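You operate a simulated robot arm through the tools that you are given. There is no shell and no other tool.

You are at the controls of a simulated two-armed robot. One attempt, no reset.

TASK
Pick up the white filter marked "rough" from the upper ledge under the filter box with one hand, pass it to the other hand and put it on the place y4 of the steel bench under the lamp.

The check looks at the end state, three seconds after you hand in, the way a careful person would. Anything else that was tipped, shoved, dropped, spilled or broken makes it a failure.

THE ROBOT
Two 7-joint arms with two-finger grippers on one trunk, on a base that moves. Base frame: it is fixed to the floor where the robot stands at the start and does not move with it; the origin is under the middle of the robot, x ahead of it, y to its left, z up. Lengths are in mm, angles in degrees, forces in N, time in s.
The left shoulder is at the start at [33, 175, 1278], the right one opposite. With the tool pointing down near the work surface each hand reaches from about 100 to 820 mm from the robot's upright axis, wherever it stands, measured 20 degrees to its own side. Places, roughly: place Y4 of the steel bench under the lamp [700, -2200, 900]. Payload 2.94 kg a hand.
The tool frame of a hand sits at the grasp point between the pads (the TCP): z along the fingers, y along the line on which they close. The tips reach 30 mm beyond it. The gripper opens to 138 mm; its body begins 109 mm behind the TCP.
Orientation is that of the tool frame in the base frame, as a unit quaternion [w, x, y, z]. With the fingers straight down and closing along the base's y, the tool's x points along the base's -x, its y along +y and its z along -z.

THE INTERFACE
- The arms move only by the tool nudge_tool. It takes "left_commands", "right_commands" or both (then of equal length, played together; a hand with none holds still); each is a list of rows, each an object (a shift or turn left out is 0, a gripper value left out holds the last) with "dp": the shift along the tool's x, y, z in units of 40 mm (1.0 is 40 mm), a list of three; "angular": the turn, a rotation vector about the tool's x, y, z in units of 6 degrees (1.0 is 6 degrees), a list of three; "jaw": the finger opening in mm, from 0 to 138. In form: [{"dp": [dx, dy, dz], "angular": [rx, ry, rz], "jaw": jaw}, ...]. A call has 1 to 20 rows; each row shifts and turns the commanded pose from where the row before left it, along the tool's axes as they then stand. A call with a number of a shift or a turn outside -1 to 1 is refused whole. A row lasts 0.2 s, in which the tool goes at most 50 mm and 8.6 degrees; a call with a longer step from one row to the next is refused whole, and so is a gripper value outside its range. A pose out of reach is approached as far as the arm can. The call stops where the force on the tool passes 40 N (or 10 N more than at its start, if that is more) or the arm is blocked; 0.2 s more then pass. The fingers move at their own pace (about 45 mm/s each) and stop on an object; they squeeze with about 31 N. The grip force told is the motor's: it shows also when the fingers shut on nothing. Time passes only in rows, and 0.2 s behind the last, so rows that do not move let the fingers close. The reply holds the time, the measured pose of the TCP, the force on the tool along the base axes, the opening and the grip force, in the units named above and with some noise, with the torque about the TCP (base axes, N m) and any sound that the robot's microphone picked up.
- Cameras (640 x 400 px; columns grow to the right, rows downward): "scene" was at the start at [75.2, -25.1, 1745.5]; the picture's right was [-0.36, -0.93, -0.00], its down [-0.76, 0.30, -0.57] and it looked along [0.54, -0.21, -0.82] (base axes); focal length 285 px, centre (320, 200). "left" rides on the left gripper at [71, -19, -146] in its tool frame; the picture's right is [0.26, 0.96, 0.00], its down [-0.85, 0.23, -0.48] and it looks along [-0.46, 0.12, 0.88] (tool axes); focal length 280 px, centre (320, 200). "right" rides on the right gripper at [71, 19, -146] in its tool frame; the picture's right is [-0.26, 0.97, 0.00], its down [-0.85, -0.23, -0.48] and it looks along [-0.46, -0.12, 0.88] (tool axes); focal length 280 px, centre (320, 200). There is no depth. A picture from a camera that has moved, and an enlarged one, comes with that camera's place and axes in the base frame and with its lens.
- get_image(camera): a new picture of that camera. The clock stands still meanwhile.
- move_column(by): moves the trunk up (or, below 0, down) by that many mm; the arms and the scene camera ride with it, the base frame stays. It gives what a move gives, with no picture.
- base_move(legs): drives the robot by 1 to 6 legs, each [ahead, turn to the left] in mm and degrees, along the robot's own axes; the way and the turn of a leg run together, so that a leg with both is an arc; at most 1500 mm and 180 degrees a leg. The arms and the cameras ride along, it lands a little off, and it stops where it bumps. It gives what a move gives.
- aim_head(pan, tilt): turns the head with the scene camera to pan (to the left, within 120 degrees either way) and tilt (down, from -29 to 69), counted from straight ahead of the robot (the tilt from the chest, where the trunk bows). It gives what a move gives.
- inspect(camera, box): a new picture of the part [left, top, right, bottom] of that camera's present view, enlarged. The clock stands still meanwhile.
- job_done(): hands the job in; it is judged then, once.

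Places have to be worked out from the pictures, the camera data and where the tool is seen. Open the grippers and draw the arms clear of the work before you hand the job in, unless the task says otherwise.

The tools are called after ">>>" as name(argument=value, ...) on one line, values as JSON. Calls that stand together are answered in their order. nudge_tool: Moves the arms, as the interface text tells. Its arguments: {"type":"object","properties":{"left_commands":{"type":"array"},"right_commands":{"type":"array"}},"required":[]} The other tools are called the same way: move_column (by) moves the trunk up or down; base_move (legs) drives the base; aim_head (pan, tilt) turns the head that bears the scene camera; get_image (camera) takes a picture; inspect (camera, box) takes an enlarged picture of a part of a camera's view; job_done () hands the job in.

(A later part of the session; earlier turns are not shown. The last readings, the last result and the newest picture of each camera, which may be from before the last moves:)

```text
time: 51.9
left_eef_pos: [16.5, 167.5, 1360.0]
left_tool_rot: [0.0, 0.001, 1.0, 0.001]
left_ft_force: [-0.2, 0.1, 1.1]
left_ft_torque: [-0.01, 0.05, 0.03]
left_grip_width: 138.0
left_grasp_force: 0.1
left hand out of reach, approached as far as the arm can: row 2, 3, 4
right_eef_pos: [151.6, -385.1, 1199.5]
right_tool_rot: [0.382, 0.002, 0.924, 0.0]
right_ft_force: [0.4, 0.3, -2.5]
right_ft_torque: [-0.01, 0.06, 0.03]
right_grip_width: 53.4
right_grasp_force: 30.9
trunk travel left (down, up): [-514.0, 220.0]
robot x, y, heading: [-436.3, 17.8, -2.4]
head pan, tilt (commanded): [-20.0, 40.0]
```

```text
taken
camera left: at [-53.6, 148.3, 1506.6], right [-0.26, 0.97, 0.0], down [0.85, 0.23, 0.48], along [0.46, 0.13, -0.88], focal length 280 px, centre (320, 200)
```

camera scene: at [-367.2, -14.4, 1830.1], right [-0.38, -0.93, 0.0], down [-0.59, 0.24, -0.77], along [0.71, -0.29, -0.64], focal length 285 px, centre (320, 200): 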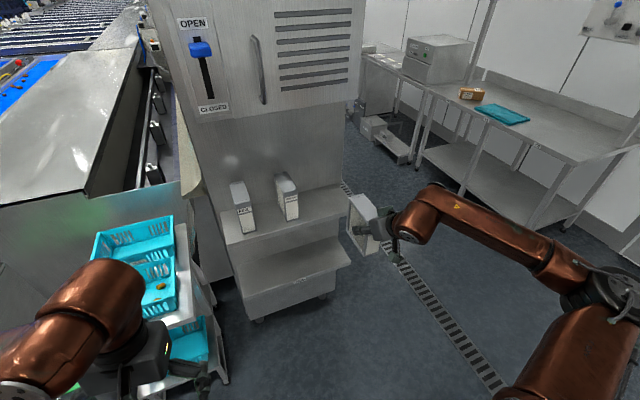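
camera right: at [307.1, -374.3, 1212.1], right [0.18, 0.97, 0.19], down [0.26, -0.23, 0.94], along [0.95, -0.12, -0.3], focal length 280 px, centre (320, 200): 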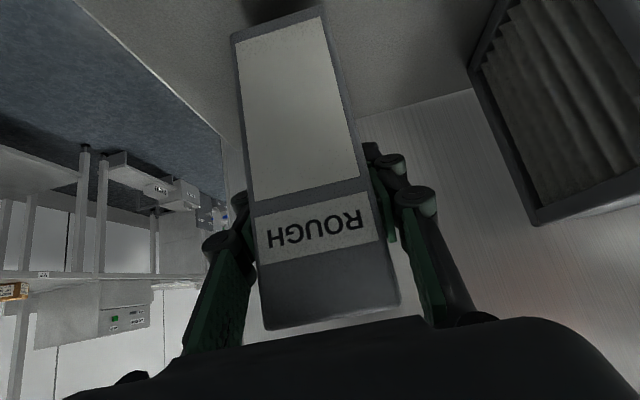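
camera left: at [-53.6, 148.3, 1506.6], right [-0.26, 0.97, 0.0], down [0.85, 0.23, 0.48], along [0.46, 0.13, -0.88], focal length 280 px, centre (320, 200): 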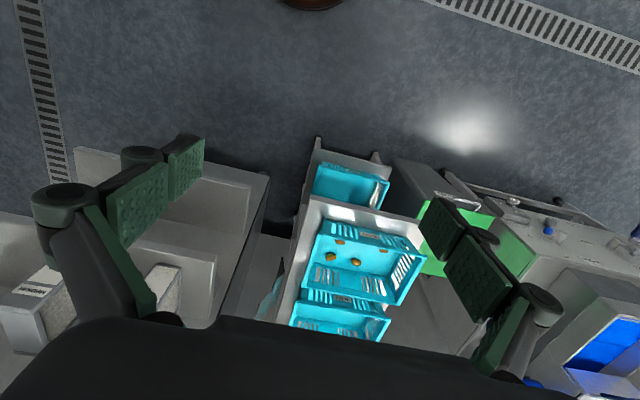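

The left hand is upright at (16, 167, 1360). Now I bring the right hand with the filter to the front centre, around (42, -34, 1150).

>>> nudge_tool(right_commands=[{"dp": [0.2325, 0.731, -0.0825]}, {"dp": [0.2325, 0.731, -0.0825]}, {"dp": [0.2325, 0.731, -0.0825]}, {"dp": [0.2325, 0.731, -0.0825]}, {"dp": [0.2325, 0.731, -0.0825]}, {"dp": [0.2325, 0.731, -0.0825]}, {"dp": [0.2325, 0.731, -0.0825]}, {"dp": [0.2325, 0.731, -0.0825]}, {"dp": [0.2325, 0.731, -0.0825]}])

>>> aim_head(pan=0, tilt=45)

>>> get_image(camera="scene")

>>> get_image(camera="left")

```text
time: 53.9
left_eef_pos: [15.6, 169.5, 1361.0]
left_tool_rot: [-0.001, 0.0, 1.0, 0.0]
left_ft_force: [0.2, 1.1, -0.1]
left_ft_torque: [-0.05, 0.01, -0.01]
left_grip_width: 137.9
left_grasp_force: 0.0
right_eef_pos: [70.6, -123.3, 1163.1]
right_tool_rot: [0.384, 0.001, 0.923, 0.0]
right_ft_force: [-0.1, 0.3, -2.5]
right_ft_torque: [-0.02, 0.0, -0.06]
right_grip_width: 53.3
right_grasp_force: 30.4
trunk travel left (down, up): [-514.0, 220.0]
robot x, y, heading: [-438.1, 17.5, -2.4]
head pan, tilt (commanded): [-20.0, 40.0]
```

```text
time: 54.7
left_eef_pos: [16.5, 168.2, 1361.7]
left_tool_rot: [0.001, 0.001, 1.0, 0.0]
left_ft_force: [-0.5, -0.1, -0.2]
left_ft_torque: [-0.04, 0.0, -0.01]
left_grip_width: 138.0
left_grasp_force: 0.0
right_eef_pos: [71.7, -124.7, 1164.9]
right_tool_rot: [0.382, 0.002, 0.924, 0.0]
right_ft_force: [-0.5, -0.6, -2.0]
right_ft_torque: [0.02, 0.0, 0.01]
right_grip_width: 53.3
right_grasp_force: 31.1
trunk travel left (down, up): [-514.0, 220.0]
robot x, y, heading: [-442.2, 16.3, -2.5]
head pan, tilt (commanded): [0.0, 45.0]
```

```text
taken
camera scene: at [-363.2, 14.5, 1822.8], right [-0.04, -1.0, 0.0], down [-0.71, 0.03, -0.71], along [0.71, -0.03, -0.71], focal length 285 px, centre (320, 200)
```

scene: 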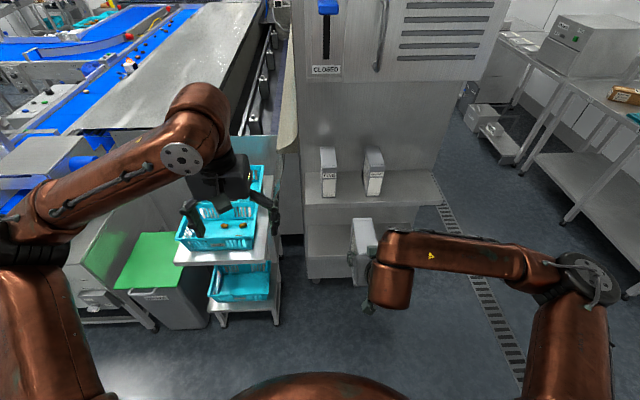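

```text
taken
camera left: at [-54.6, 148.9, 1506.7], right [-0.26, 0.97, 0.0], down [0.85, 0.23, 0.48], along [0.46, 0.12, -0.88], focal length 280 px, centre (320, 200)
```

left: 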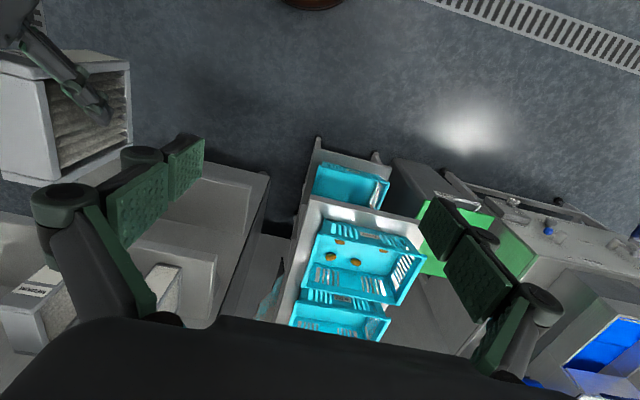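

The filter is steady in the right hand. I carry it a bit further toward the centre so the left hand can reach it easily.

>>> nudge_tool(right_commands=[{"dp": [0.2325, 0.731, -0.0825]}, {"dp": [0.2325, 0.731, -0.0825]}, {"dp": [0.2325, 0.731, -0.0825]}, {"dp": [0.2325, 0.731, -0.0825]}])

>>> get_image(camera="left")

>>> get_image(camera="scene")

```text
time: 55.7
left_eef_pos: [16.9, 171.0, 1361.2]
left_tool_rot: [-0.001, 0.001, 1.0, -0.001]
left_ft_force: [-0.6, 0.6, 0.5]
left_ft_torque: [-0.05, 0.03, 0.04]
left_grip_width: 138.1
left_grasp_force: 0.1
right_eef_pos: [35.4, -6.8, 1147.1]
right_tool_rot: [0.383, 0.002, 0.924, -0.001]
right_ft_force: [0.5, 0.7, -2.1]
right_ft_torque: [-0.04, 0.05, -0.06]
right_grip_width: 53.2
right_grasp_force: 31.2
trunk travel left (down, up): [-514.0, 220.0]
robot x, y, heading: [-440.3, 14.6, -2.2]
head pan, tilt (commanded): [0.0, 45.0]
```

```text
taken
camera left: at [-54.4, 151.9, 1506.4], right [-0.26, 0.97, 0.0], down [0.85, 0.23, 0.47], along [0.46, 0.12, -0.88], focal length 280 px, centre (320, 200)
```

left: 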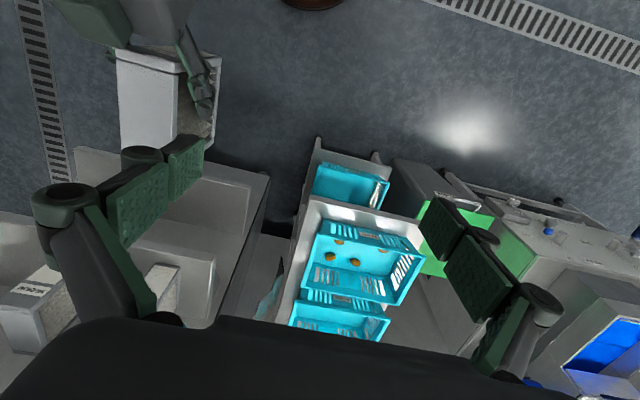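

```text
taken
camera scene: at [-363.0, 18.2, 1822.8], right [-0.04, -1.0, 0.0], down [-0.71, 0.03, -0.71], along [0.71, -0.03, -0.71], focal length 285 px, centre (320, 200)
```

scene: 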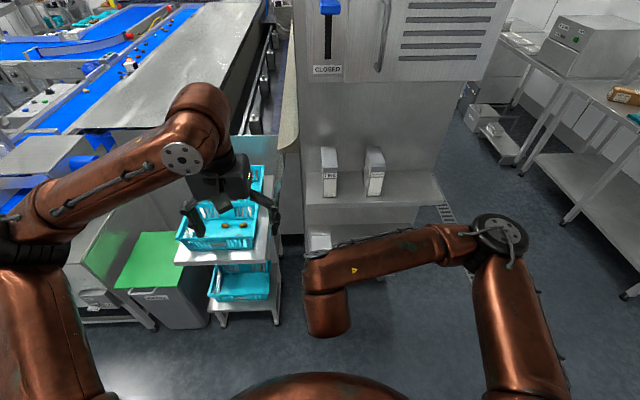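

The right hand now holds the filter at (35, -7, 1147) with its top at z≈1217. I bring the left hand over the far half of the filter, staying high at z≈1360.

>>> nudge_tool(left_commands=[{"dp": [-0.2625, -0.742, 0]}, {"dp": [-0.2625, -0.742, 0]}, {"dp": [-0.2625, -0.742, 0]}, {"dp": [-0.2625, -0.742, 0]}, {"dp": [-0.2625, -0.742, 0]}, {"dp": [-0.2625, -0.742, 0]}])

>>> get_image(camera="left")

>>> get_image(camera="scene")

```text
time: 57.1
left_eef_pos: [81.4, -11.1, 1362.4]
left_tool_rot: [-0.001, 0.001, 1.0, 0.0]
left_ft_force: [-0.5, 0.0, 1.1]
left_ft_torque: [0.06, 0.0, 0.01]
left_grip_width: 137.7
left_grasp_force: 0.1
right_eef_pos: [35.4, -10.0, 1147.9]
right_tool_rot: [0.382, 0.001, 0.924, 0.001]
right_ft_force: [0.0, -0.1, -1.1]
right_ft_torque: [-0.01, 0.04, 0.0]
right_grip_width: 53.1
right_grasp_force: 30.9
trunk travel left (down, up): [-514.0, 220.0]
robot x, y, heading: [-438.5, 18.0, -2.3]
head pan, tilt (commanded): [0.0, 45.0]
```

```text
taken
camera left: at [10.3, -31.6, 1507.0], right [-0.26, 0.97, 0.0], down [0.85, 0.23, 0.48], along [0.46, 0.13, -0.88], focal length 280 px, centre (320, 200)
```

left: 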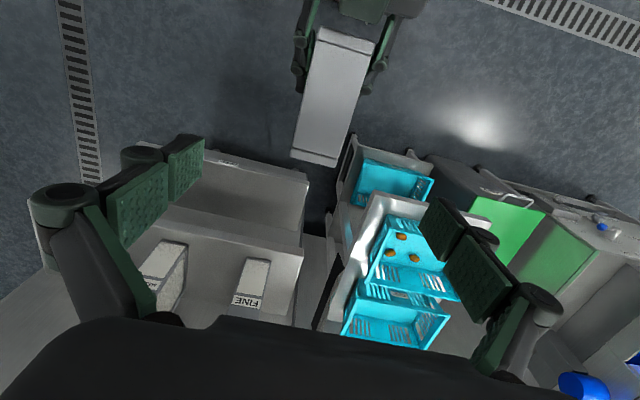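

```text
taken
camera scene: at [-362.8, 12.3, 1822.8], right [-0.04, -1.0, 0.0], down [-0.71, 0.03, -0.71], along [0.71, -0.03, -0.71], focal length 285 px, centre (320, 200)
```

scene: 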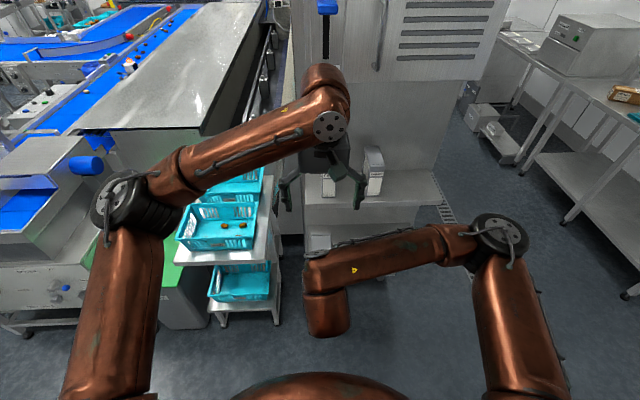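

The left camera places the filter top at x -4…114, y centre about -9, so the left hand is well aligned. I descend to just above the top and check.

>>> nudge_tool(left_commands=[{"dp": [0, 0.02, 0.7]}, {"dp": [0, 0.02, 0.7]}, {"dp": [0, 0, 0.7]}, {"dp": [0, 0, 0.4]}])

>>> get_image(camera="left")

>>> get_image(camera="right")

```text
time: 58.1
left_eef_pos: [81.5, -6.0, 1261.4]
left_tool_rot: [-0.001, 0.0, 1.0, 0.001]
left_ft_force: [0.2, -0.1, 0.6]
left_ft_torque: [0.02, 0.01, 0.02]
left_grip_width: 138.2
left_grasp_force: 0.0
right_eef_pos: [35.8, -7.3, 1147.9]
right_tool_rot: [0.383, 0.002, 0.924, 0.0]
right_ft_force: [1.2, -0.2, -2.5]
right_ft_torque: [0.0, 0.04, 0.03]
right_grip_width: 53.2
right_grasp_force: 31.3
trunk travel left (down, up): [-514.0, 220.0]
robot x, y, heading: [-439.0, 18.7, -2.4]
head pan, tilt (commanded): [0.0, 45.0]
```

```text
taken
camera left: at [9.7, -25.3, 1407.6], right [-0.26, 0.97, 0.0], down [0.85, 0.23, 0.48], along [0.46, 0.12, -0.88], focal length 280 px, centre (320, 200)
```

left: 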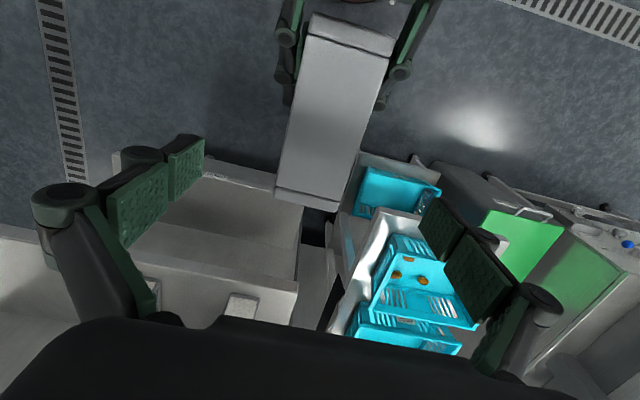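

```text
taken
camera right: at [-117.5, 11.4, 1199.8], right [0.19, 0.96, 0.19], down [0.26, -0.23, 0.94], along [0.95, -0.13, -0.3], focal length 280 px, centre (320, 200)
```

right: 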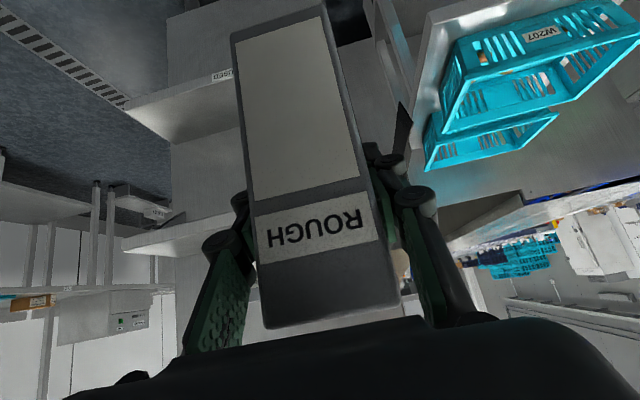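

Alignment is good: the filter top is centred between the left fingers. I descend the last 68 mm so the pads overlap the filter's upper part, away from the right fingers.

>>> nudge_tool(left_commands=[{"dp": [0, 0, 0.5]}, {"dp": [0, 0, 0.5]}, {"dp": [0, 0, 0.5]}, {"dp": [0, 0, 0.2]}])

>>> get_image(camera="left")

>>> get_image(camera="right")

>>> get_image(camera="scene")

```text
time: 59.1
left_eef_pos: [79.5, -5.3, 1193.6]
left_tool_rot: [0.0, 0.001, 1.0, 0.001]
left_ft_force: [-0.2, 0.6, -0.7]
left_ft_torque: [0.03, 0.0, -0.03]
left_grip_width: 137.9
left_grasp_force: 0.0
right_eef_pos: [34.6, -8.1, 1148.0]
right_tool_rot: [0.383, 0.001, 0.924, 0.001]
right_ft_force: [-0.3, -0.2, -1.2]
right_ft_torque: [0.02, 0.01, 0.01]
right_grip_width: 53.2
right_grasp_force: 31.2
trunk travel left (down, up): [-514.0, 220.0]
robot x, y, heading: [-440.0, 17.5, -2.3]
head pan, tilt (commanded): [0.0, 45.0]
```

```text
taken
camera left: at [8.6, -25.2, 1340.1], right [-0.26, 0.97, 0.0], down [0.85, 0.23, 0.48], along [0.46, 0.13, -0.88], focal length 280 px, centre (320, 200)
```

left: 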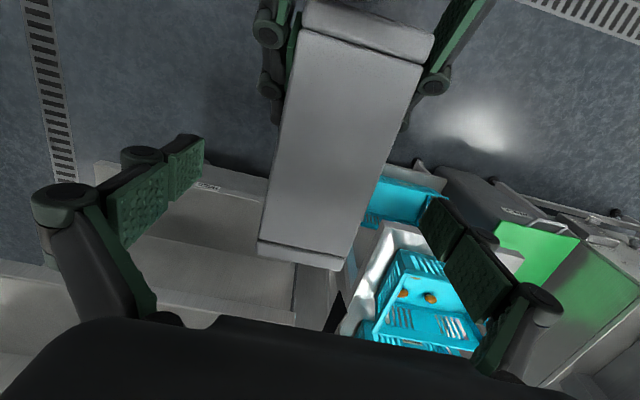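

```text
taken
camera right: at [-117.6, 11.4, 1199.8], right [0.19, 0.96, 0.19], down [0.26, -0.23, 0.94], along [0.95, -0.13, -0.3], focal length 280 px, centre (320, 200)
```

right: 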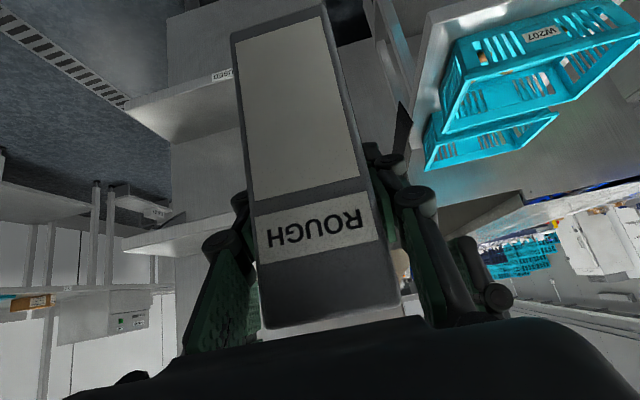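

```text
taken
camera scene: at [-363.2, 14.7, 1822.8], right [-0.04, -1.0, 0.0], down [-0.71, 0.03, -0.71], along [0.71, -0.03, -0.71], focal length 285 px, centre (320, 200)
```

scene: 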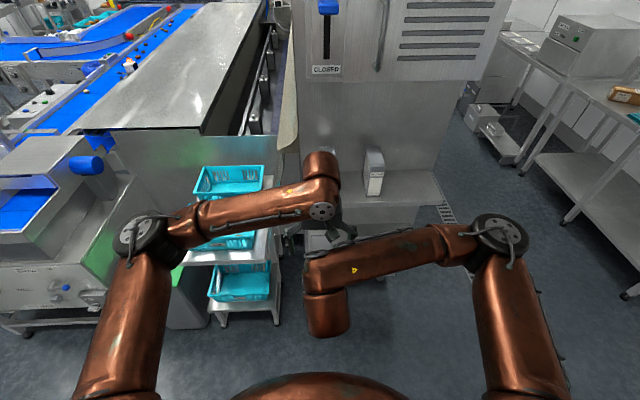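

The left pads straddle the far upper half of the filter, clear of the right fingers. I shift 2 mm to centre and close the left gripper to 64 mm first.

>>> nudge_tool(left_commands=[{"dp": [0, -0.06, 0], "jaw": 64}, {"jaw": 64}, {"jaw": 64}, {"jaw": 64}, {"jaw": 64}])

>>> get_image(camera="left")

```text
time: 60.3
left_eef_pos: [79.0, -9.9, 1193.9]
left_tool_rot: [0.001, 0.001, 1.0, 0.0]
left_ft_force: [-0.6, 0.2, -0.5]
left_ft_torque: [-0.02, 0.0, 0.01]
left_grip_width: 64.1
left_grasp_force: 0.1
right_eef_pos: [35.9, -9.1, 1148.3]
right_tool_rot: [0.383, 0.002, 0.924, 0.0]
right_ft_force: [-0.2, 0.5, -1.4]
right_ft_torque: [0.0, 0.04, 0.0]
right_grip_width: 53.4
right_grasp_force: 31.1
trunk travel left (down, up): [-514.0, 220.0]
robot x, y, heading: [-439.8, 15.3, -2.3]
head pan, tilt (commanded): [0.0, 45.0]
```

```text
taken
camera left: at [8.1, -28.4, 1339.7], right [-0.26, 0.97, 0.0], down [0.85, 0.23, 0.48], along [0.46, 0.12, -0.88], focal length 280 px, centre (320, 200)
```

left: 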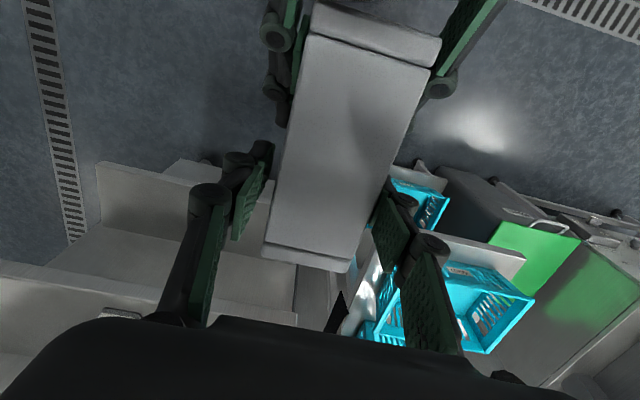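

The fingers are centred on the filter. I close the left gripper onto it.

>>> nudge_tool(left_commands=[{"jaw": 20}, {"jaw": 20}, {"jaw": 20}, {"jaw": 20}, {"jaw": 20}])

>>> get_image(camera="left")

```text
time: 61.5
left_eef_pos: [79.2, -8.5, 1194.0]
left_tool_rot: [0.0, 0.0, 1.0, 0.0]
left_ft_force: [-0.4, 10.2, 2.0]
left_ft_torque: [0.48, 0.09, -0.16]
left_grip_width: 53.3
left_grasp_force: 31.2
right_eef_pos: [36.0, -8.9, 1147.6]
right_tool_rot: [0.383, 0.001, 0.924, 0.0]
right_ft_force: [0.3, -10.8, -2.4]
right_ft_torque: [-0.01, 0.07, -0.27]
right_grip_width: 53.4
right_grasp_force: 30.6
trunk travel left (down, up): [-514.0, 220.0]
robot x, y, heading: [-439.9, 14.8, -2.5]
head pan, tilt (commanded): [0.0, 45.0]
```

```text
taken
camera left: at [8.3, -28.2, 1339.6], right [-0.26, 0.97, 0.0], down [0.85, 0.23, 0.48], along [0.46, 0.13, -0.88], focal length 280 px, centre (320, 200)
```

left: 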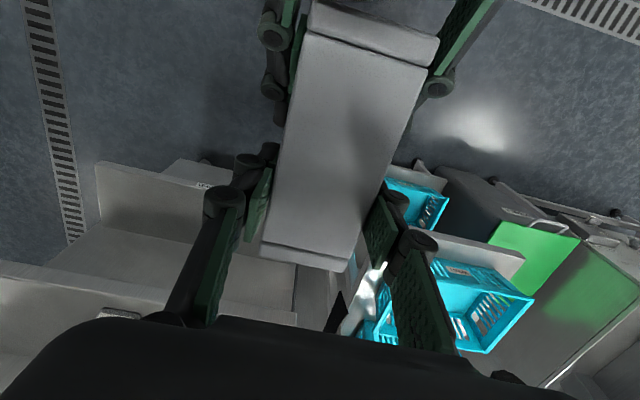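

Both hands hold the filter with 31 N each. I now open the right gripper just enough to release, watching the left hand's load.

>>> nudge_tool(right_commands=[{"jaw": 60}, {"jaw": 80}, {"jaw": 80}, {"jaw": 80}])

>>> get_image(camera="right")

>>> get_image(camera="left")

```text
time: 62.5
left_eef_pos: [78.7, -9.0, 1194.1]
left_tool_rot: [0.0, 0.001, 1.0, 0.0]
left_ft_force: [-0.7, 0.0, 0.4]
left_ft_torque: [0.02, -0.04, 0.02]
left_grip_width: 53.0
left_grasp_force: 31.3
right_eef_pos: [35.9, -8.3, 1147.0]
right_tool_rot: [0.382, 0.001, 0.924, 0.001]
right_ft_force: [-0.2, 0.5, -0.5]
right_ft_torque: [-0.01, 0.0, -0.01]
right_grip_width: 80.0
right_grasp_force: 0.1
trunk travel left (down, up): [-514.0, 220.0]
robot x, y, heading: [-436.3, 14.2, -2.4]
head pan, tilt (commanded): [0.0, 45.0]
```

```text
taken
camera right: at [-117.6, 11.6, 1199.9], right [0.19, 0.96, 0.19], down [0.26, -0.23, 0.94], along [0.95, -0.13, -0.3], focal length 280 px, centre (320, 200)
```

right: 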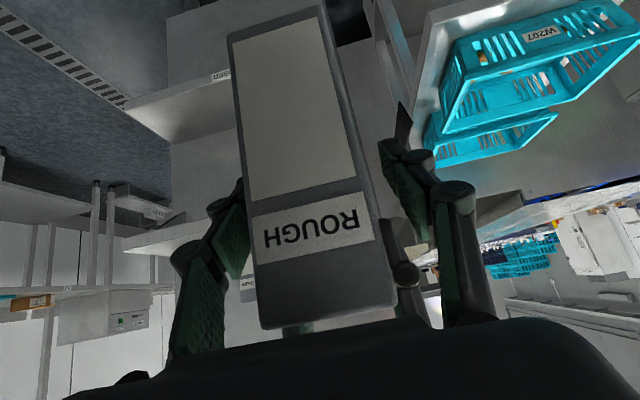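

```text
taken
camera left: at [8.1, -28.5, 1339.7], right [-0.26, 0.97, 0.0], down [0.85, 0.23, 0.48], along [0.46, 0.12, -0.88], focal length 280 px, centre (320, 200)
```

left: 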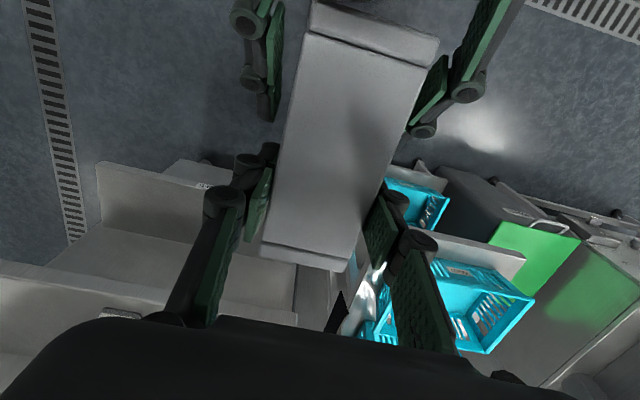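

The filter stays steady in the left hand alone. I open the right hand wider and slide the left hand with the filter straight forward, out of the right fingers.

>>> nudge_tool(left_commands=[{"dp": [0, 0, 0]}, {"dp": [0, 0, 0]}, {"dp": [-0.4, 0, 0]}, {"dp": [-0.4, 0, 0]}, {"dp": [-0.4, 0, 0]}, {"dp": [-0.4, 0, 0]}, {"dp": [-0.4, 0, 0]}, {"dp": [-0.4, 0, 0]}, {"dp": [-0.4, 0, 0]}], right_commands=[{"jaw": 110}, {"jaw": 110}, {"jaw": 110}, {"jaw": 110}, {"jaw": 110}, {"jaw": 110}, {"jaw": 110}, {"jaw": 110}, {"jaw": 110}])

>>> get_image(camera="right")

>>> get_image(camera="left")

```text
time: 64.5
left_eef_pos: [191.2, -10.8, 1193.9]
left_tool_rot: [0.0, 0.001, 1.0, 0.001]
left_ft_force: [0.0, -1.0, 0.6]
left_ft_torque: [0.02, -0.05, 0.0]
left_grip_width: 53.2
left_grasp_force: 31.4
right_eef_pos: [35.6, -9.4, 1147.3]
right_tool_rot: [0.382, 0.001, 0.924, 0.0]
right_ft_force: [-0.1, -1.1, -0.1]
right_ft_torque: [-0.03, 0.01, 0.0]
right_grip_width: 110.1
right_grasp_force: 0.1
trunk travel left (down, up): [-514.0, 220.0]
robot x, y, heading: [-438.8, 15.0, -2.1]
head pan, tilt (commanded): [0.0, 45.0]
```

```text
taken
camera right: at [-117.2, 11.1, 1199.7], right [0.19, 0.96, 0.19], down [0.26, -0.23, 0.94], along [0.95, -0.13, -0.3], focal length 280 px, centre (320, 200)
```

right: 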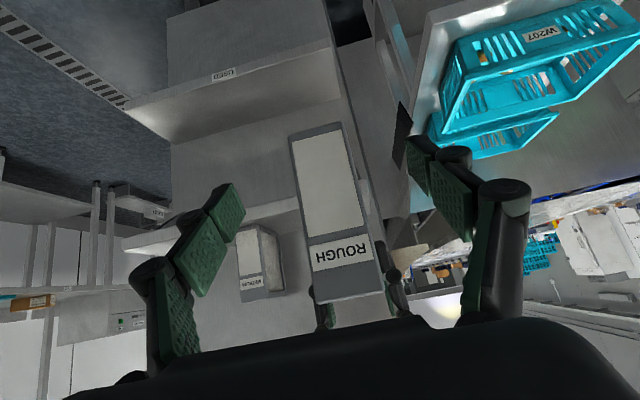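

```text
taken
camera left: at [120.9, -30.1, 1339.4], right [-0.26, 0.97, 0.0], down [0.85, 0.23, 0.48], along [0.46, 0.13, -0.88], focal length 280 px, centre (320, 200)
```

left: 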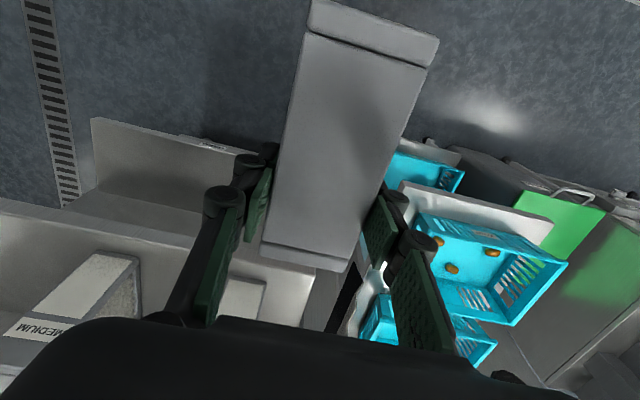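

The handover worked: the left hand alone holds the filter upright. I move the empty right hand away to the right and then draw the left hand back to a compact carrying position.

>>> nudge_tool(left_commands=[{"dp": [0, 0, 0]}, {"dp": [0, 0, 0]}, {"dp": [0, 0, 0]}, {"dp": [0, 0, 0]}, {"dp": [0.6, 0.25, -0.1]}, {"dp": [0.6, 0.25, -0.1]}, {"dp": [0.6, 0.25, -0.1]}, {"dp": [0.6, 0.25, -0.1]}, {"dp": [0.6, 0.25, -0.1]}], right_commands=[{"dp": [0, -0.8, 0]}, {"dp": [0, -0.8, 0]}, {"dp": [0, -0.8, 0]}, {"dp": [0, -0.8, 0]}, {"dp": [0, -0.8, 0]}, {"dp": [0, -0.8, 0]}, {"dp": [0, -0.8, 0]}, {"dp": [0, -0.8, 0]}, {"dp": [0, -0.8, 0]}])

>>> aim_head(pan=-70, tilt=35)

>>> get_image(camera="scene")

>>> get_image(camera="left")

```text
time: 66.5
left_eef_pos: [70.4, 39.0, 1216.5]
left_tool_rot: [0.0, 0.001, 1.0, 0.001]
left_ft_force: [-0.1, -0.2, -1.3]
left_ft_torque: [0.01, -0.09, 0.01]
left_grip_width: 53.3
left_grasp_force: 31.1
right_eef_pos: [36.2, -297.5, 1147.7]
right_tool_rot: [0.384, 0.0, 0.923, 0.0]
right_ft_force: [0.6, 0.4, 0.2]
right_ft_torque: [0.04, -0.03, 0.0]
right_grip_width: 109.9
right_grasp_force: 0.0
trunk travel left (down, up): [-514.0, 220.0]
robot x, y, heading: [-435.3, 18.4, -2.3]
head pan, tilt (commanded): [0.0, 45.0]
```

```text
time: 67.9
left_eef_pos: [72.2, 39.7, 1216.3]
left_tool_rot: [0.0, 0.002, 1.0, 0.002]
left_ft_force: [-1.2, -0.3, -2.3]
left_ft_torque: [0.0, -0.04, 0.0]
left_grip_width: 53.1
left_grasp_force: 31.3
right_eef_pos: [37.0, -294.2, 1148.2]
right_tool_rot: [0.383, 0.002, 0.924, 0.0]
right_ft_force: [-1.2, -0.2, 0.2]
right_ft_torque: [-0.02, 0.0, 0.02]
right_grip_width: 109.8
right_grasp_force: 0.1
trunk travel left (down, up): [-514.0, 220.0]
robot x, y, heading: [-440.0, 13.8, -2.1]
head pan, tilt (commanded): [-70.0, 35.0]
```

```text
taken
camera scene: at [-417.9, -66.2, 1837.6], right [-0.95, -0.3, 0.0], down [-0.17, 0.55, -0.82], along [0.25, -0.78, -0.57], focal length 285 px, centre (320, 200)
```

scene: 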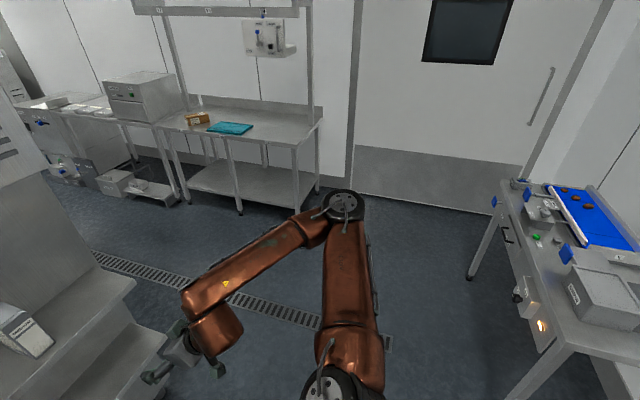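

```text
taken
camera left: at [1.3, 20.1, 1361.7], right [-0.26, 0.97, 0.0], down [0.85, 0.23, 0.48], along [0.46, 0.12, -0.88], focal length 280 px, centre (320, 200)
```

left: 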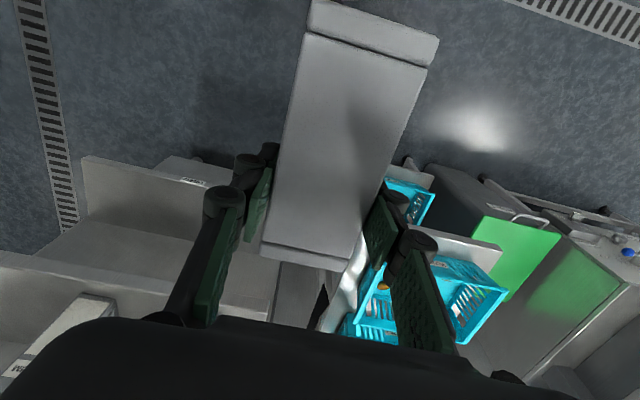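

The route to the bench over the open floor looks clear. I start turning right by a small test step, since an earlier turn was blocked.

>>> base_move(legs=[[0, -20]])

>>> get_image(camera="left")

```text
time: 69.4
left_eef_pos: [48.4, -140.6, 1216.6]
left_tool_rot: [0.0, 0.177, 0.984, 0.001]
left_ft_force: [0.2, -1.2, -1.9]
left_ft_torque: [0.05, -0.08, -0.01]
left_grip_width: 53.3
left_grasp_force: 30.9
right_eef_pos: [-99.8, -441.0, 1148.1]
right_tool_rot: [0.377, 0.164, 0.909, -0.067]
right_ft_force: [0.9, -0.3, -0.7]
right_ft_torque: [0.05, -0.05, 0.02]
right_grip_width: 109.7
right_grasp_force: 0.0
trunk travel left (down, up): [-514.0, 220.0]
robot x, y, heading: [-435.9, 12.9, -22.8]
head pan, tilt (commanded): [-70.0, 35.0]
```

```text
taken
camera left: at [-25.1, -132.5, 1361.7], right [0.09, 1.0, 0.0], down [0.88, -0.08, 0.48], along [0.47, -0.04, -0.88], focal length 280 px, centre (320, 200)
```

left: 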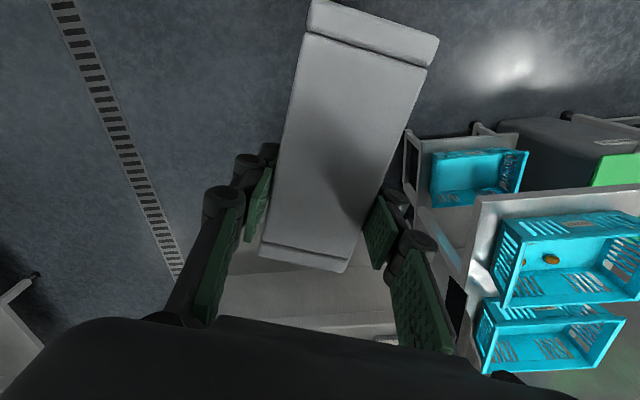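

Turning works and the filter stays steady. I finish the turn to about -80° and look ahead before driving.

>>> base_move(legs=[[0, -57]])

>>> aim_head(pan=0, tilt=30)

>>> get_image(camera="scene")

```text
time: 72.4
left_eef_pos: [-307.8, -477.6, 1216.9]
left_tool_rot: [0.0, 0.627, 0.779, 0.0]
left_ft_force: [-0.1, 0.1, -2.2]
left_ft_torque: [-0.05, 0.01, 0.0]
left_grip_width: 53.2
left_grasp_force: 31.0
right_eef_pos: [-639.7, -514.9, 1148.1]
right_tool_rot: [0.298, 0.581, 0.719, -0.239]
right_ft_force: [-0.6, -0.4, -0.4]
right_ft_torque: [-0.02, -0.02, 0.01]
right_grip_width: 109.9
right_grasp_force: 0.0
trunk travel left (down, up): [-514.0, 220.0]
robot x, y, heading: [-437.9, 16.7, -80.1]
head pan, tilt (commanded): [-70.0, 35.0]
```

```text
time: 73.8
left_eef_pos: [-306.6, -478.0, 1215.9]
left_tool_rot: [0.0, 0.628, 0.779, 0.0]
left_ft_force: [0.1, 0.5, -2.3]
left_ft_torque: [-0.03, -0.04, -0.02]
left_grip_width: 53.1
left_grasp_force: 30.3
right_eef_pos: [-640.1, -515.5, 1148.2]
right_tool_rot: [0.298, 0.58, 0.719, -0.24]
right_ft_force: [0.0, 0.0, -0.2]
right_ft_torque: [0.01, 0.01, 0.02]
right_grip_width: 110.3
right_grasp_force: 0.2
trunk travel left (down, up): [-514.0, 220.0]
robot x, y, heading: [-436.5, 14.6, -79.7]
head pan, tilt (commanded): [0.0, 30.0]
```

```text
taken
camera scene: at [-423.6, -64.6, 1845.4], right [-0.98, -0.17, 0.0], down [-0.09, 0.49, -0.87], along [0.15, -0.85, -0.5], focal length 285 px, centre (320, 200)
```

scene: 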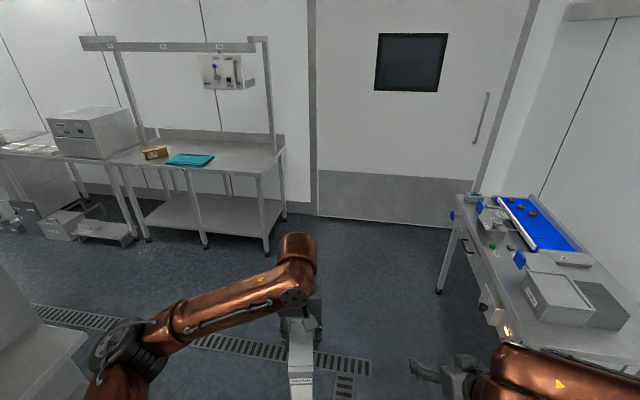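

The way is clear. I drive about 1150 mm ahead with the filter carried at z≈1086 bottom.

>>> base_move(legs=[[575, 0], [575, 0]])

>>> aim_head(pan=40, tilt=30)

>>> get_image(camera="scene")

>>> get_image(camera="left")

```text
time: 80.0
left_eef_pos: [-107.1, -1617.6, 1216.1]
left_tool_rot: [-0.001, 0.627, 0.779, 0.001]
left_ft_force: [0.6, 0.0, -1.8]
left_ft_torque: [0.02, 0.0, 0.0]
left_grip_width: 53.2
left_grasp_force: 30.7
right_eef_pos: [-440.7, -1655.7, 1147.1]
right_tool_rot: [0.298, 0.58, 0.72, -0.239]
right_ft_force: [0.2, 0.4, -0.8]
right_ft_torque: [0.0, 0.01, 0.01]
right_grip_width: 109.9
right_grasp_force: 0.0
trunk travel left (down, up): [-514.0, 220.0]
robot x, y, heading: [-241.3, -1125.9, -79.7]
head pan, tilt (commanded): [0.0, 30.0]
```

```text
time: 81.0
left_eef_pos: [-107.4, -1617.0, 1216.2]
left_tool_rot: [0.0, 0.626, 0.78, 0.001]
left_ft_force: [0.7, 0.1, -1.5]
left_ft_torque: [-0.06, -0.04, -0.01]
left_grip_width: 53.1
left_grasp_force: 31.1
right_eef_pos: [-440.4, -1655.7, 1147.3]
right_tool_rot: [0.298, 0.58, 0.719, -0.24]
right_ft_force: [-0.2, -0.3, 0.0]
right_ft_torque: [0.02, 0.01, -0.01]
right_grip_width: 109.8
right_grasp_force: 0.2
trunk travel left (down, up): [-514.0, 220.0]
robot x, y, heading: [-236.1, -1124.6, -80.0]
head pan, tilt (commanded): [40.0, 30.0]
```

```text
taken
camera scene: at [-171.1, -1173.9, 1845.4], right [-0.64, -0.77, 0.0], down [-0.38, 0.32, -0.87], along [0.66, -0.56, -0.5], focal length 285 px, centre (320, 200)
```

scene: 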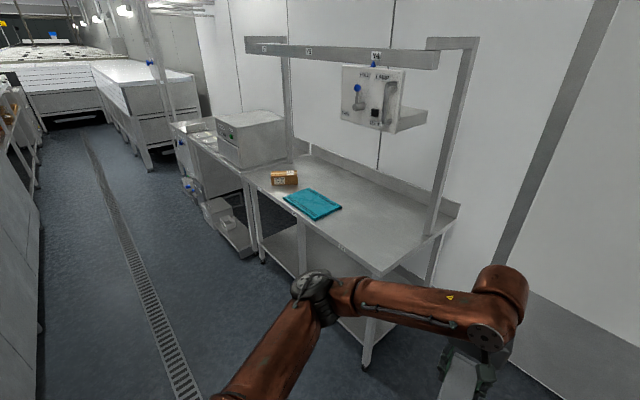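

```text
taken
camera left: at [-141.1, -1551.6, 1361.6], right [0.89, 0.46, 0.0], down [0.41, -0.78, 0.48], along [0.22, -0.42, -0.88], focal length 280 px, centre (320, 200)
```

left: 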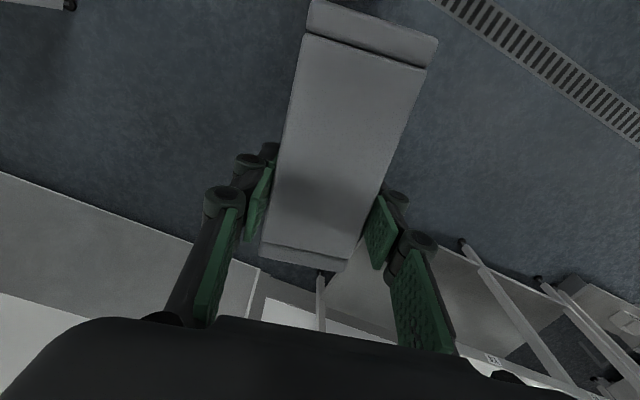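

I'm at about (-238, -1125) and the bench is in good view. I zoom in to measure the bench edge and the Y4 marks.

>>> inspect(camera="scene", box=[230, 130, 470, 290])

>>> inspect(camera="scene", box=[230, 20, 490, 150])

```text
2.50 times, centred on (350, 210) of scene
camera zoom: at [-171.1, -1173.9, 1845.4], right [-0.64, -0.77, 0.0], down [-0.38, 0.32, -0.87], along [0.66, -0.56, -0.5], focal length 713 px, centre (245, 175)
```

zoom: 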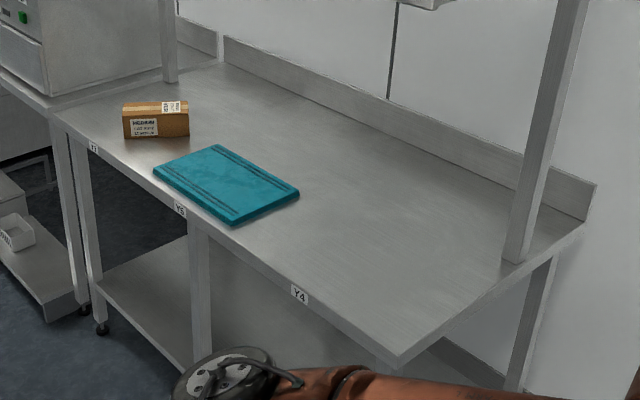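

```text
2.46 times, centred on (360, 85) of scene
camera zoom: at [-171.1, -1173.9, 1845.4], right [-0.64, -0.77, 0.0], down [-0.38, 0.32, -0.87], along [0.66, -0.56, -0.5], focal length 702 px, centre (222, 483)
```

zoom: 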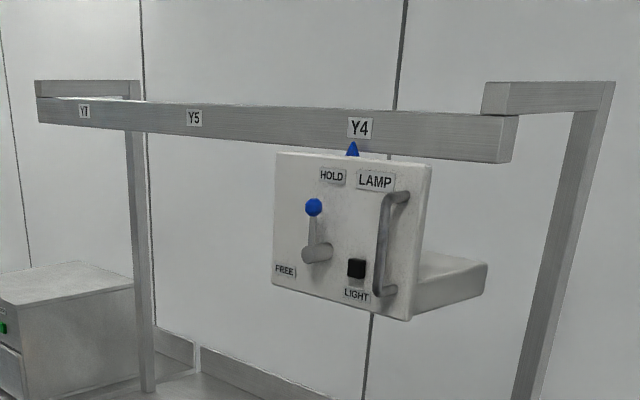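

From two viewpoints the Y4 marks are both at x≈663: the bench-edge label at y≈-2037 and the rail mark at y≈-2173. The lamp's bottom is at z≈1500. I turn left and drive to a point in front of Y4, staying well short of the bench.

>>> base_move(legs=[[0, 65.2], [440, 0], [440, 0]])

>>> get_image(camera="left")

>>> aim_head(pan=-60, tilt=35)

>>> get_image(camera="scene")

```text
time: 88.8
left_eef_pos: [1091.2, -1400.4, 1216.1]
left_tool_rot: [0.0, 0.099, 0.995, 0.001]
left_ft_force: [0.1, -0.1, -2.5]
left_ft_torque: [0.0, 0.0, 0.04]
left_grip_width: 53.2
left_grasp_force: 31.3
right_eef_pos: [991.1, -1720.4, 1147.3]
right_tool_rot: [0.381, 0.093, 0.919, -0.037]
right_ft_force: [0.3, -0.4, 0.4]
right_ft_torque: [-0.02, -0.02, 0.01]
right_grip_width: 110.0
right_grasp_force: 0.0
trunk travel left (down, up): [-514.0, 220.0]
robot x, y, heading: [587.2, -1323.0, -14.0]
head pan, tilt (commanded): [40.0, 30.0]
```

```text
taken
camera left: at [1018.3, -1404.9, 1361.4], right [-0.07, 1.0, 0.0], down [0.88, 0.06, 0.48], along [0.47, 0.03, -0.88], focal length 280 px, centre (320, 200)
```

left: 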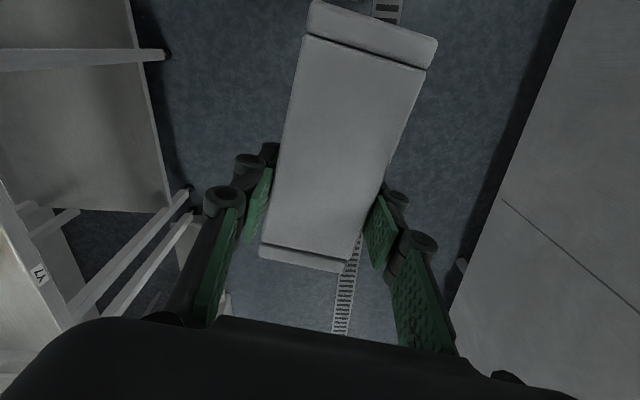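

```text
time: 90.5
left_eef_pos: [1091.3, -1400.2, 1215.9]
left_tool_rot: [0.0, 0.1, 0.995, 0.001]
left_ft_force: [0.3, 0.4, -2.2]
left_ft_torque: [-0.02, -0.04, 0.01]
left_grip_width: 53.1
left_grasp_force: 30.7
right_eef_pos: [991.0, -1721.2, 1147.4]
right_tool_rot: [0.381, 0.093, 0.919, -0.038]
right_ft_force: [0.4, 0.0, 0.6]
right_ft_torque: [-0.04, -0.01, 0.01]
right_grip_width: 110.1
right_grasp_force: 0.1
trunk travel left (down, up): [-514.0, 220.0]
robot x, y, heading: [583.9, -1325.1, -13.7]
head pan, tilt (commanded): [-60.0, 35.0]
```

```text
taken
camera scene: at [604.8, -1403.9, 1837.6], right [-0.96, -0.28, 0.0], down [-0.16, 0.55, -0.82], along [0.23, -0.79, -0.57], focal length 285 px, centre (320, 200)
```

scene: 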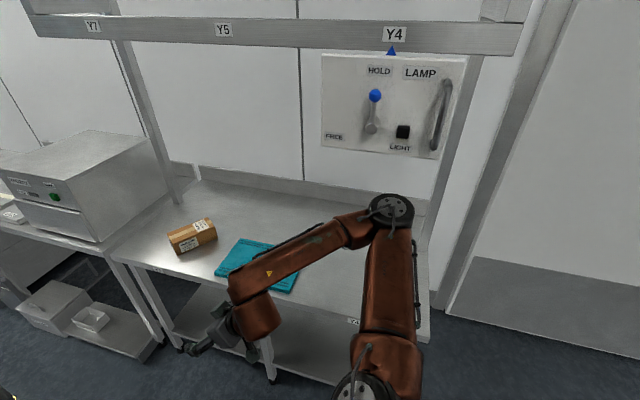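

Both Y4 marks again read x≈655–660 with the bench edge at y≈-2035, so I take the place as about (660, -2175) under the lamp. I now turn to face the bench squarely.

>>> base_move(legs=[[0, -76.2]])

>>> aim_head(pan=0, tilt=35)

>>> get_image(camera="scene")

>>> get_image(camera="left")

```text
time: 94.2
left_eef_pos: [640.0, -1830.8, 1216.8]
left_tool_rot: [0.001, 0.686, 0.728, 0.001]
left_ft_force: [-0.3, -0.4, -1.9]
left_ft_torque: [-0.02, -0.03, -0.04]
left_grip_width: 53.1
left_grasp_force: 31.2
right_eef_pos: [304.9, -1817.5, 1146.4]
right_tool_rot: [0.278, 0.634, 0.673, -0.262]
right_ft_force: [-0.2, -0.3, -0.1]
right_ft_torque: [0.03, 0.0, 0.0]
right_grip_width: 109.8
right_grasp_force: 0.0
trunk travel left (down, up): [-514.0, 220.0]
robot x, y, heading: [583.0, -1316.1, -88.7]
head pan, tilt (commanded): [-60.0, 35.0]
```

```text
time: 95.5
left_eef_pos: [639.6, -1829.5, 1216.0]
left_tool_rot: [0.001, 0.686, 0.728, 0.001]
left_ft_force: [-0.4, -0.5, -1.9]
left_ft_torque: [-0.02, 0.0, -0.01]
left_grip_width: 53.2
left_grasp_force: 31.5
right_eef_pos: [305.1, -1815.8, 1147.4]
right_tool_rot: [0.279, 0.634, 0.672, -0.262]
right_ft_force: [-0.3, -0.6, 0.0]
right_ft_torque: [-0.02, 0.0, -0.02]
right_grip_width: 110.2
right_grasp_force: 0.0
trunk travel left (down, up): [-514.0, 220.0]
robot x, y, heading: [586.5, -1322.4, -88.6]
head pan, tilt (commanded): [0.0, 35.0]
```

```text
taken
camera scene: at [588.0, -1402.0, 1837.6], right [-1.0, -0.02, 0.0], down [-0.01, 0.57, -0.82], along [0.02, -0.82, -0.57], focal length 285 px, centre (320, 200)
```

scene: 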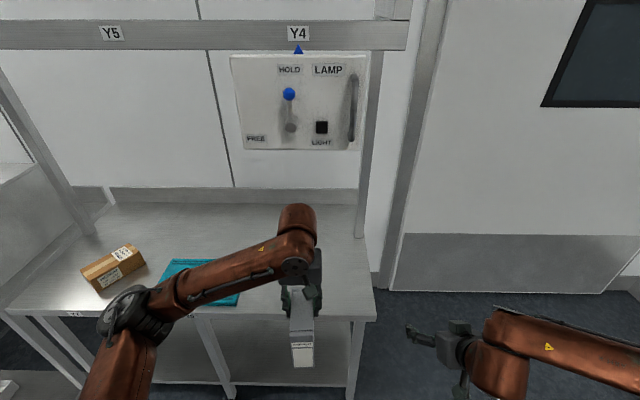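

```text
taken
camera left: at [616.7, -1759.9, 1361.6], right [0.95, 0.32, 0.0], down [0.28, -0.83, 0.48], along [0.15, -0.45, -0.88], focal length 280 px, centre (320, 200)
```

left: 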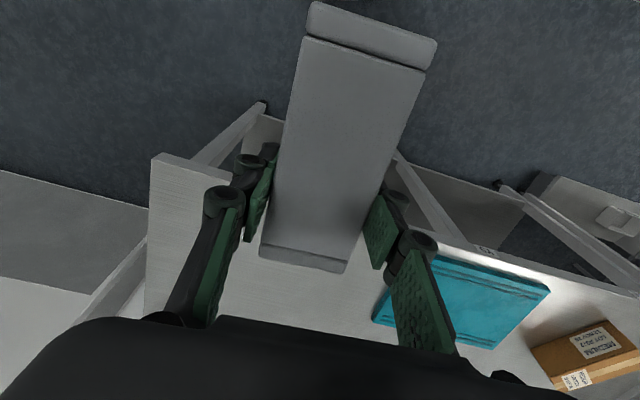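

The lamp's underside is at about z=1486 and the left wrist would pass under it, so I must go in lower. I lower the trunk 120 mm here in the open before approaching.

>>> move_column(by=-120)

>>> get_image(camera="scene")

>>> get_image(camera="left")

```text
time: 97.0
left_eef_pos: [639.4, -1829.0, 1095.9]
left_tool_rot: [0.0, 0.686, 0.728, 0.0]
left_ft_force: [0.1, -0.2, -2.7]
left_ft_torque: [-0.04, -0.03, -0.01]
left_grip_width: 53.1
left_grasp_force: 30.8
right_eef_pos: [305.2, -1816.0, 1028.1]
right_tool_rot: [0.28, 0.634, 0.672, -0.263]
right_ft_force: [0.3, 0.3, 0.6]
right_ft_torque: [-0.03, -0.02, 0.02]
right_grip_width: 110.0
right_grasp_force: 0.1
trunk travel left (down, up): [-394.0, 340.0]
robot x, y, heading: [588.4, -1321.5, -88.7]
head pan, tilt (commanded): [0.0, 35.0]
```

```text
taken
camera scene: at [588.8, -1435.3, 1717.9], right [-1.0, -0.02, 0.0], down [-0.01, 0.57, -0.82], along [0.02, -0.82, -0.57], focal length 285 px, centre (320, 200)
```

scene: 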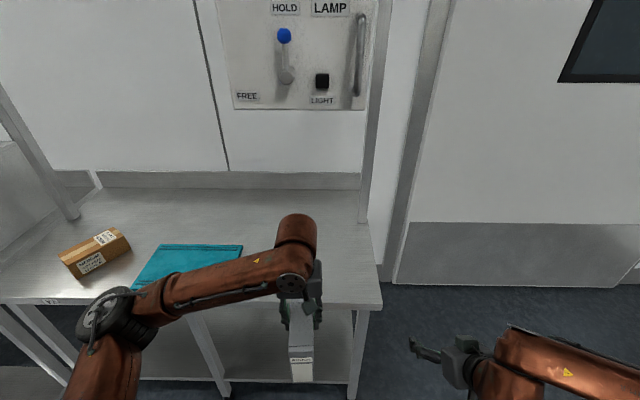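

```text
taken
camera left: at [616.8, -1759.4, 1242.2], right [0.95, 0.32, 0.0], down [0.28, -0.83, 0.48], along [0.15, -0.45, -0.88], focal length 280 px, centre (320, 200)
```

left: 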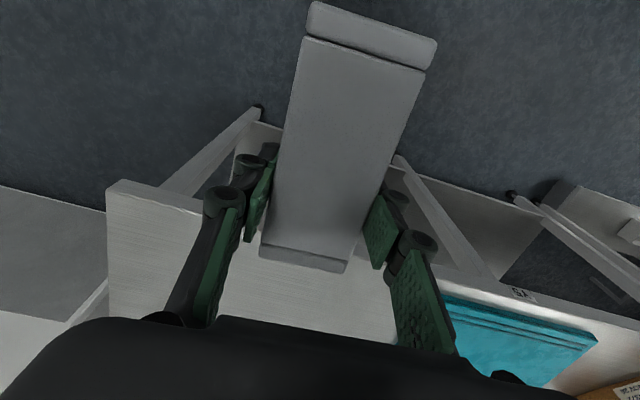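

The trunk lowered cleanly. The bench top comes out at z≈865–890 with its front edge at y≈-2026. I lower the left hand another 35 mm and drive forward 310 mm to the bench.

>>> nudge_tool(left_commands=[{"dp": [0, 0, 0.44]}, {"dp": [0, 0, 0.44]}])

>>> base_move(legs=[[200, 0]])

>>> get_image(camera="scene")

>>> get_image(camera="left")

>>> get_image(camera="right")

```text
time: 97.5
left_eef_pos: [641.7, -1829.3, 1062.4]
left_tool_rot: [0.0, 0.686, 0.728, 0.001]
left_ft_force: [-0.8, -0.4, -2.5]
left_ft_torque: [-0.04, -0.01, -0.02]
left_grip_width: 53.1
left_grasp_force: 30.9
right_eef_pos: [305.3, -1817.3, 1027.1]
right_tool_rot: [0.279, 0.634, 0.672, -0.262]
right_ft_force: [-0.2, -0.4, 0.1]
right_ft_torque: [-0.01, -0.04, -0.02]
right_grip_width: 110.1
right_grasp_force: 0.0
trunk travel left (down, up): [-394.0, 340.0]
robot x, y, heading: [584.6, -1323.7, -88.9]
head pan, tilt (commanded): [0.0, 35.0]
```

```text
time: 99.1
left_eef_pos: [644.2, -2026.6, 1062.4]
left_tool_rot: [0.0, 0.686, 0.727, 0.001]
left_ft_force: [-0.9, 0.3, -2.7]
left_ft_torque: [-0.02, 0.01, 0.01]
left_grip_width: 53.2
left_grasp_force: 30.6
right_eef_pos: [307.4, -2015.5, 1025.8]
right_tool_rot: [0.279, 0.635, 0.671, -0.262]
right_ft_force: [0.3, -1.1, 0.5]
right_ft_torque: [0.03, -0.04, -0.03]
right_grip_width: 110.0
right_grasp_force: 0.0
trunk travel left (down, up): [-394.0, 340.0]
robot x, y, heading: [590.4, -1519.0, -89.0]
head pan, tilt (commanded): [0.0, 35.0]
```

```text
taken
camera scene: at [592.6, -1636.1, 1717.5], right [-1.0, -0.02, 0.0], down [-0.01, 0.57, -0.82], along [0.02, -0.82, -0.57], focal length 285 px, centre (320, 200)
```

scene: 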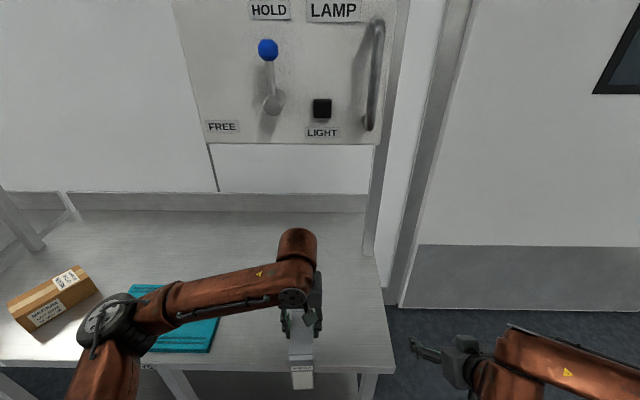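

```text
taken
camera left: at [620.0, -1958.1, 1207.6], right [0.95, 0.32, 0.0], down [0.28, -0.83, 0.47], along [0.15, -0.45, -0.88], focal length 280 px, centre (320, 200)
```

left: 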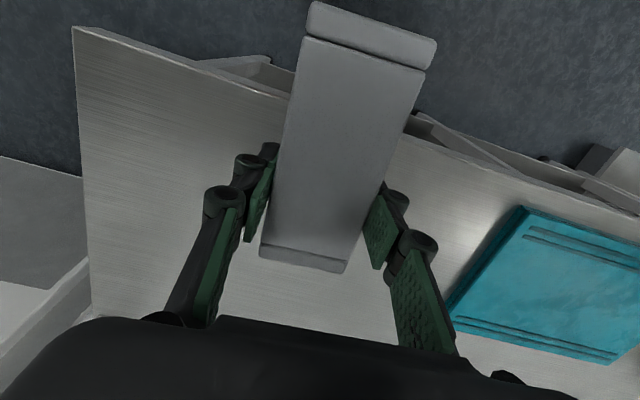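

```text
taken
camera right: at [318.7, -1860.7, 1079.3], right [0.97, -0.13, 0.19], down [-0.22, -0.28, 0.94], along [-0.07, -0.95, -0.3], focal length 280 px, centre (320, 200)
```

right: 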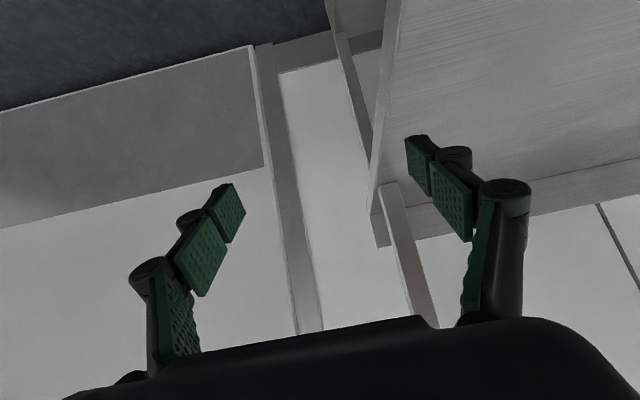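

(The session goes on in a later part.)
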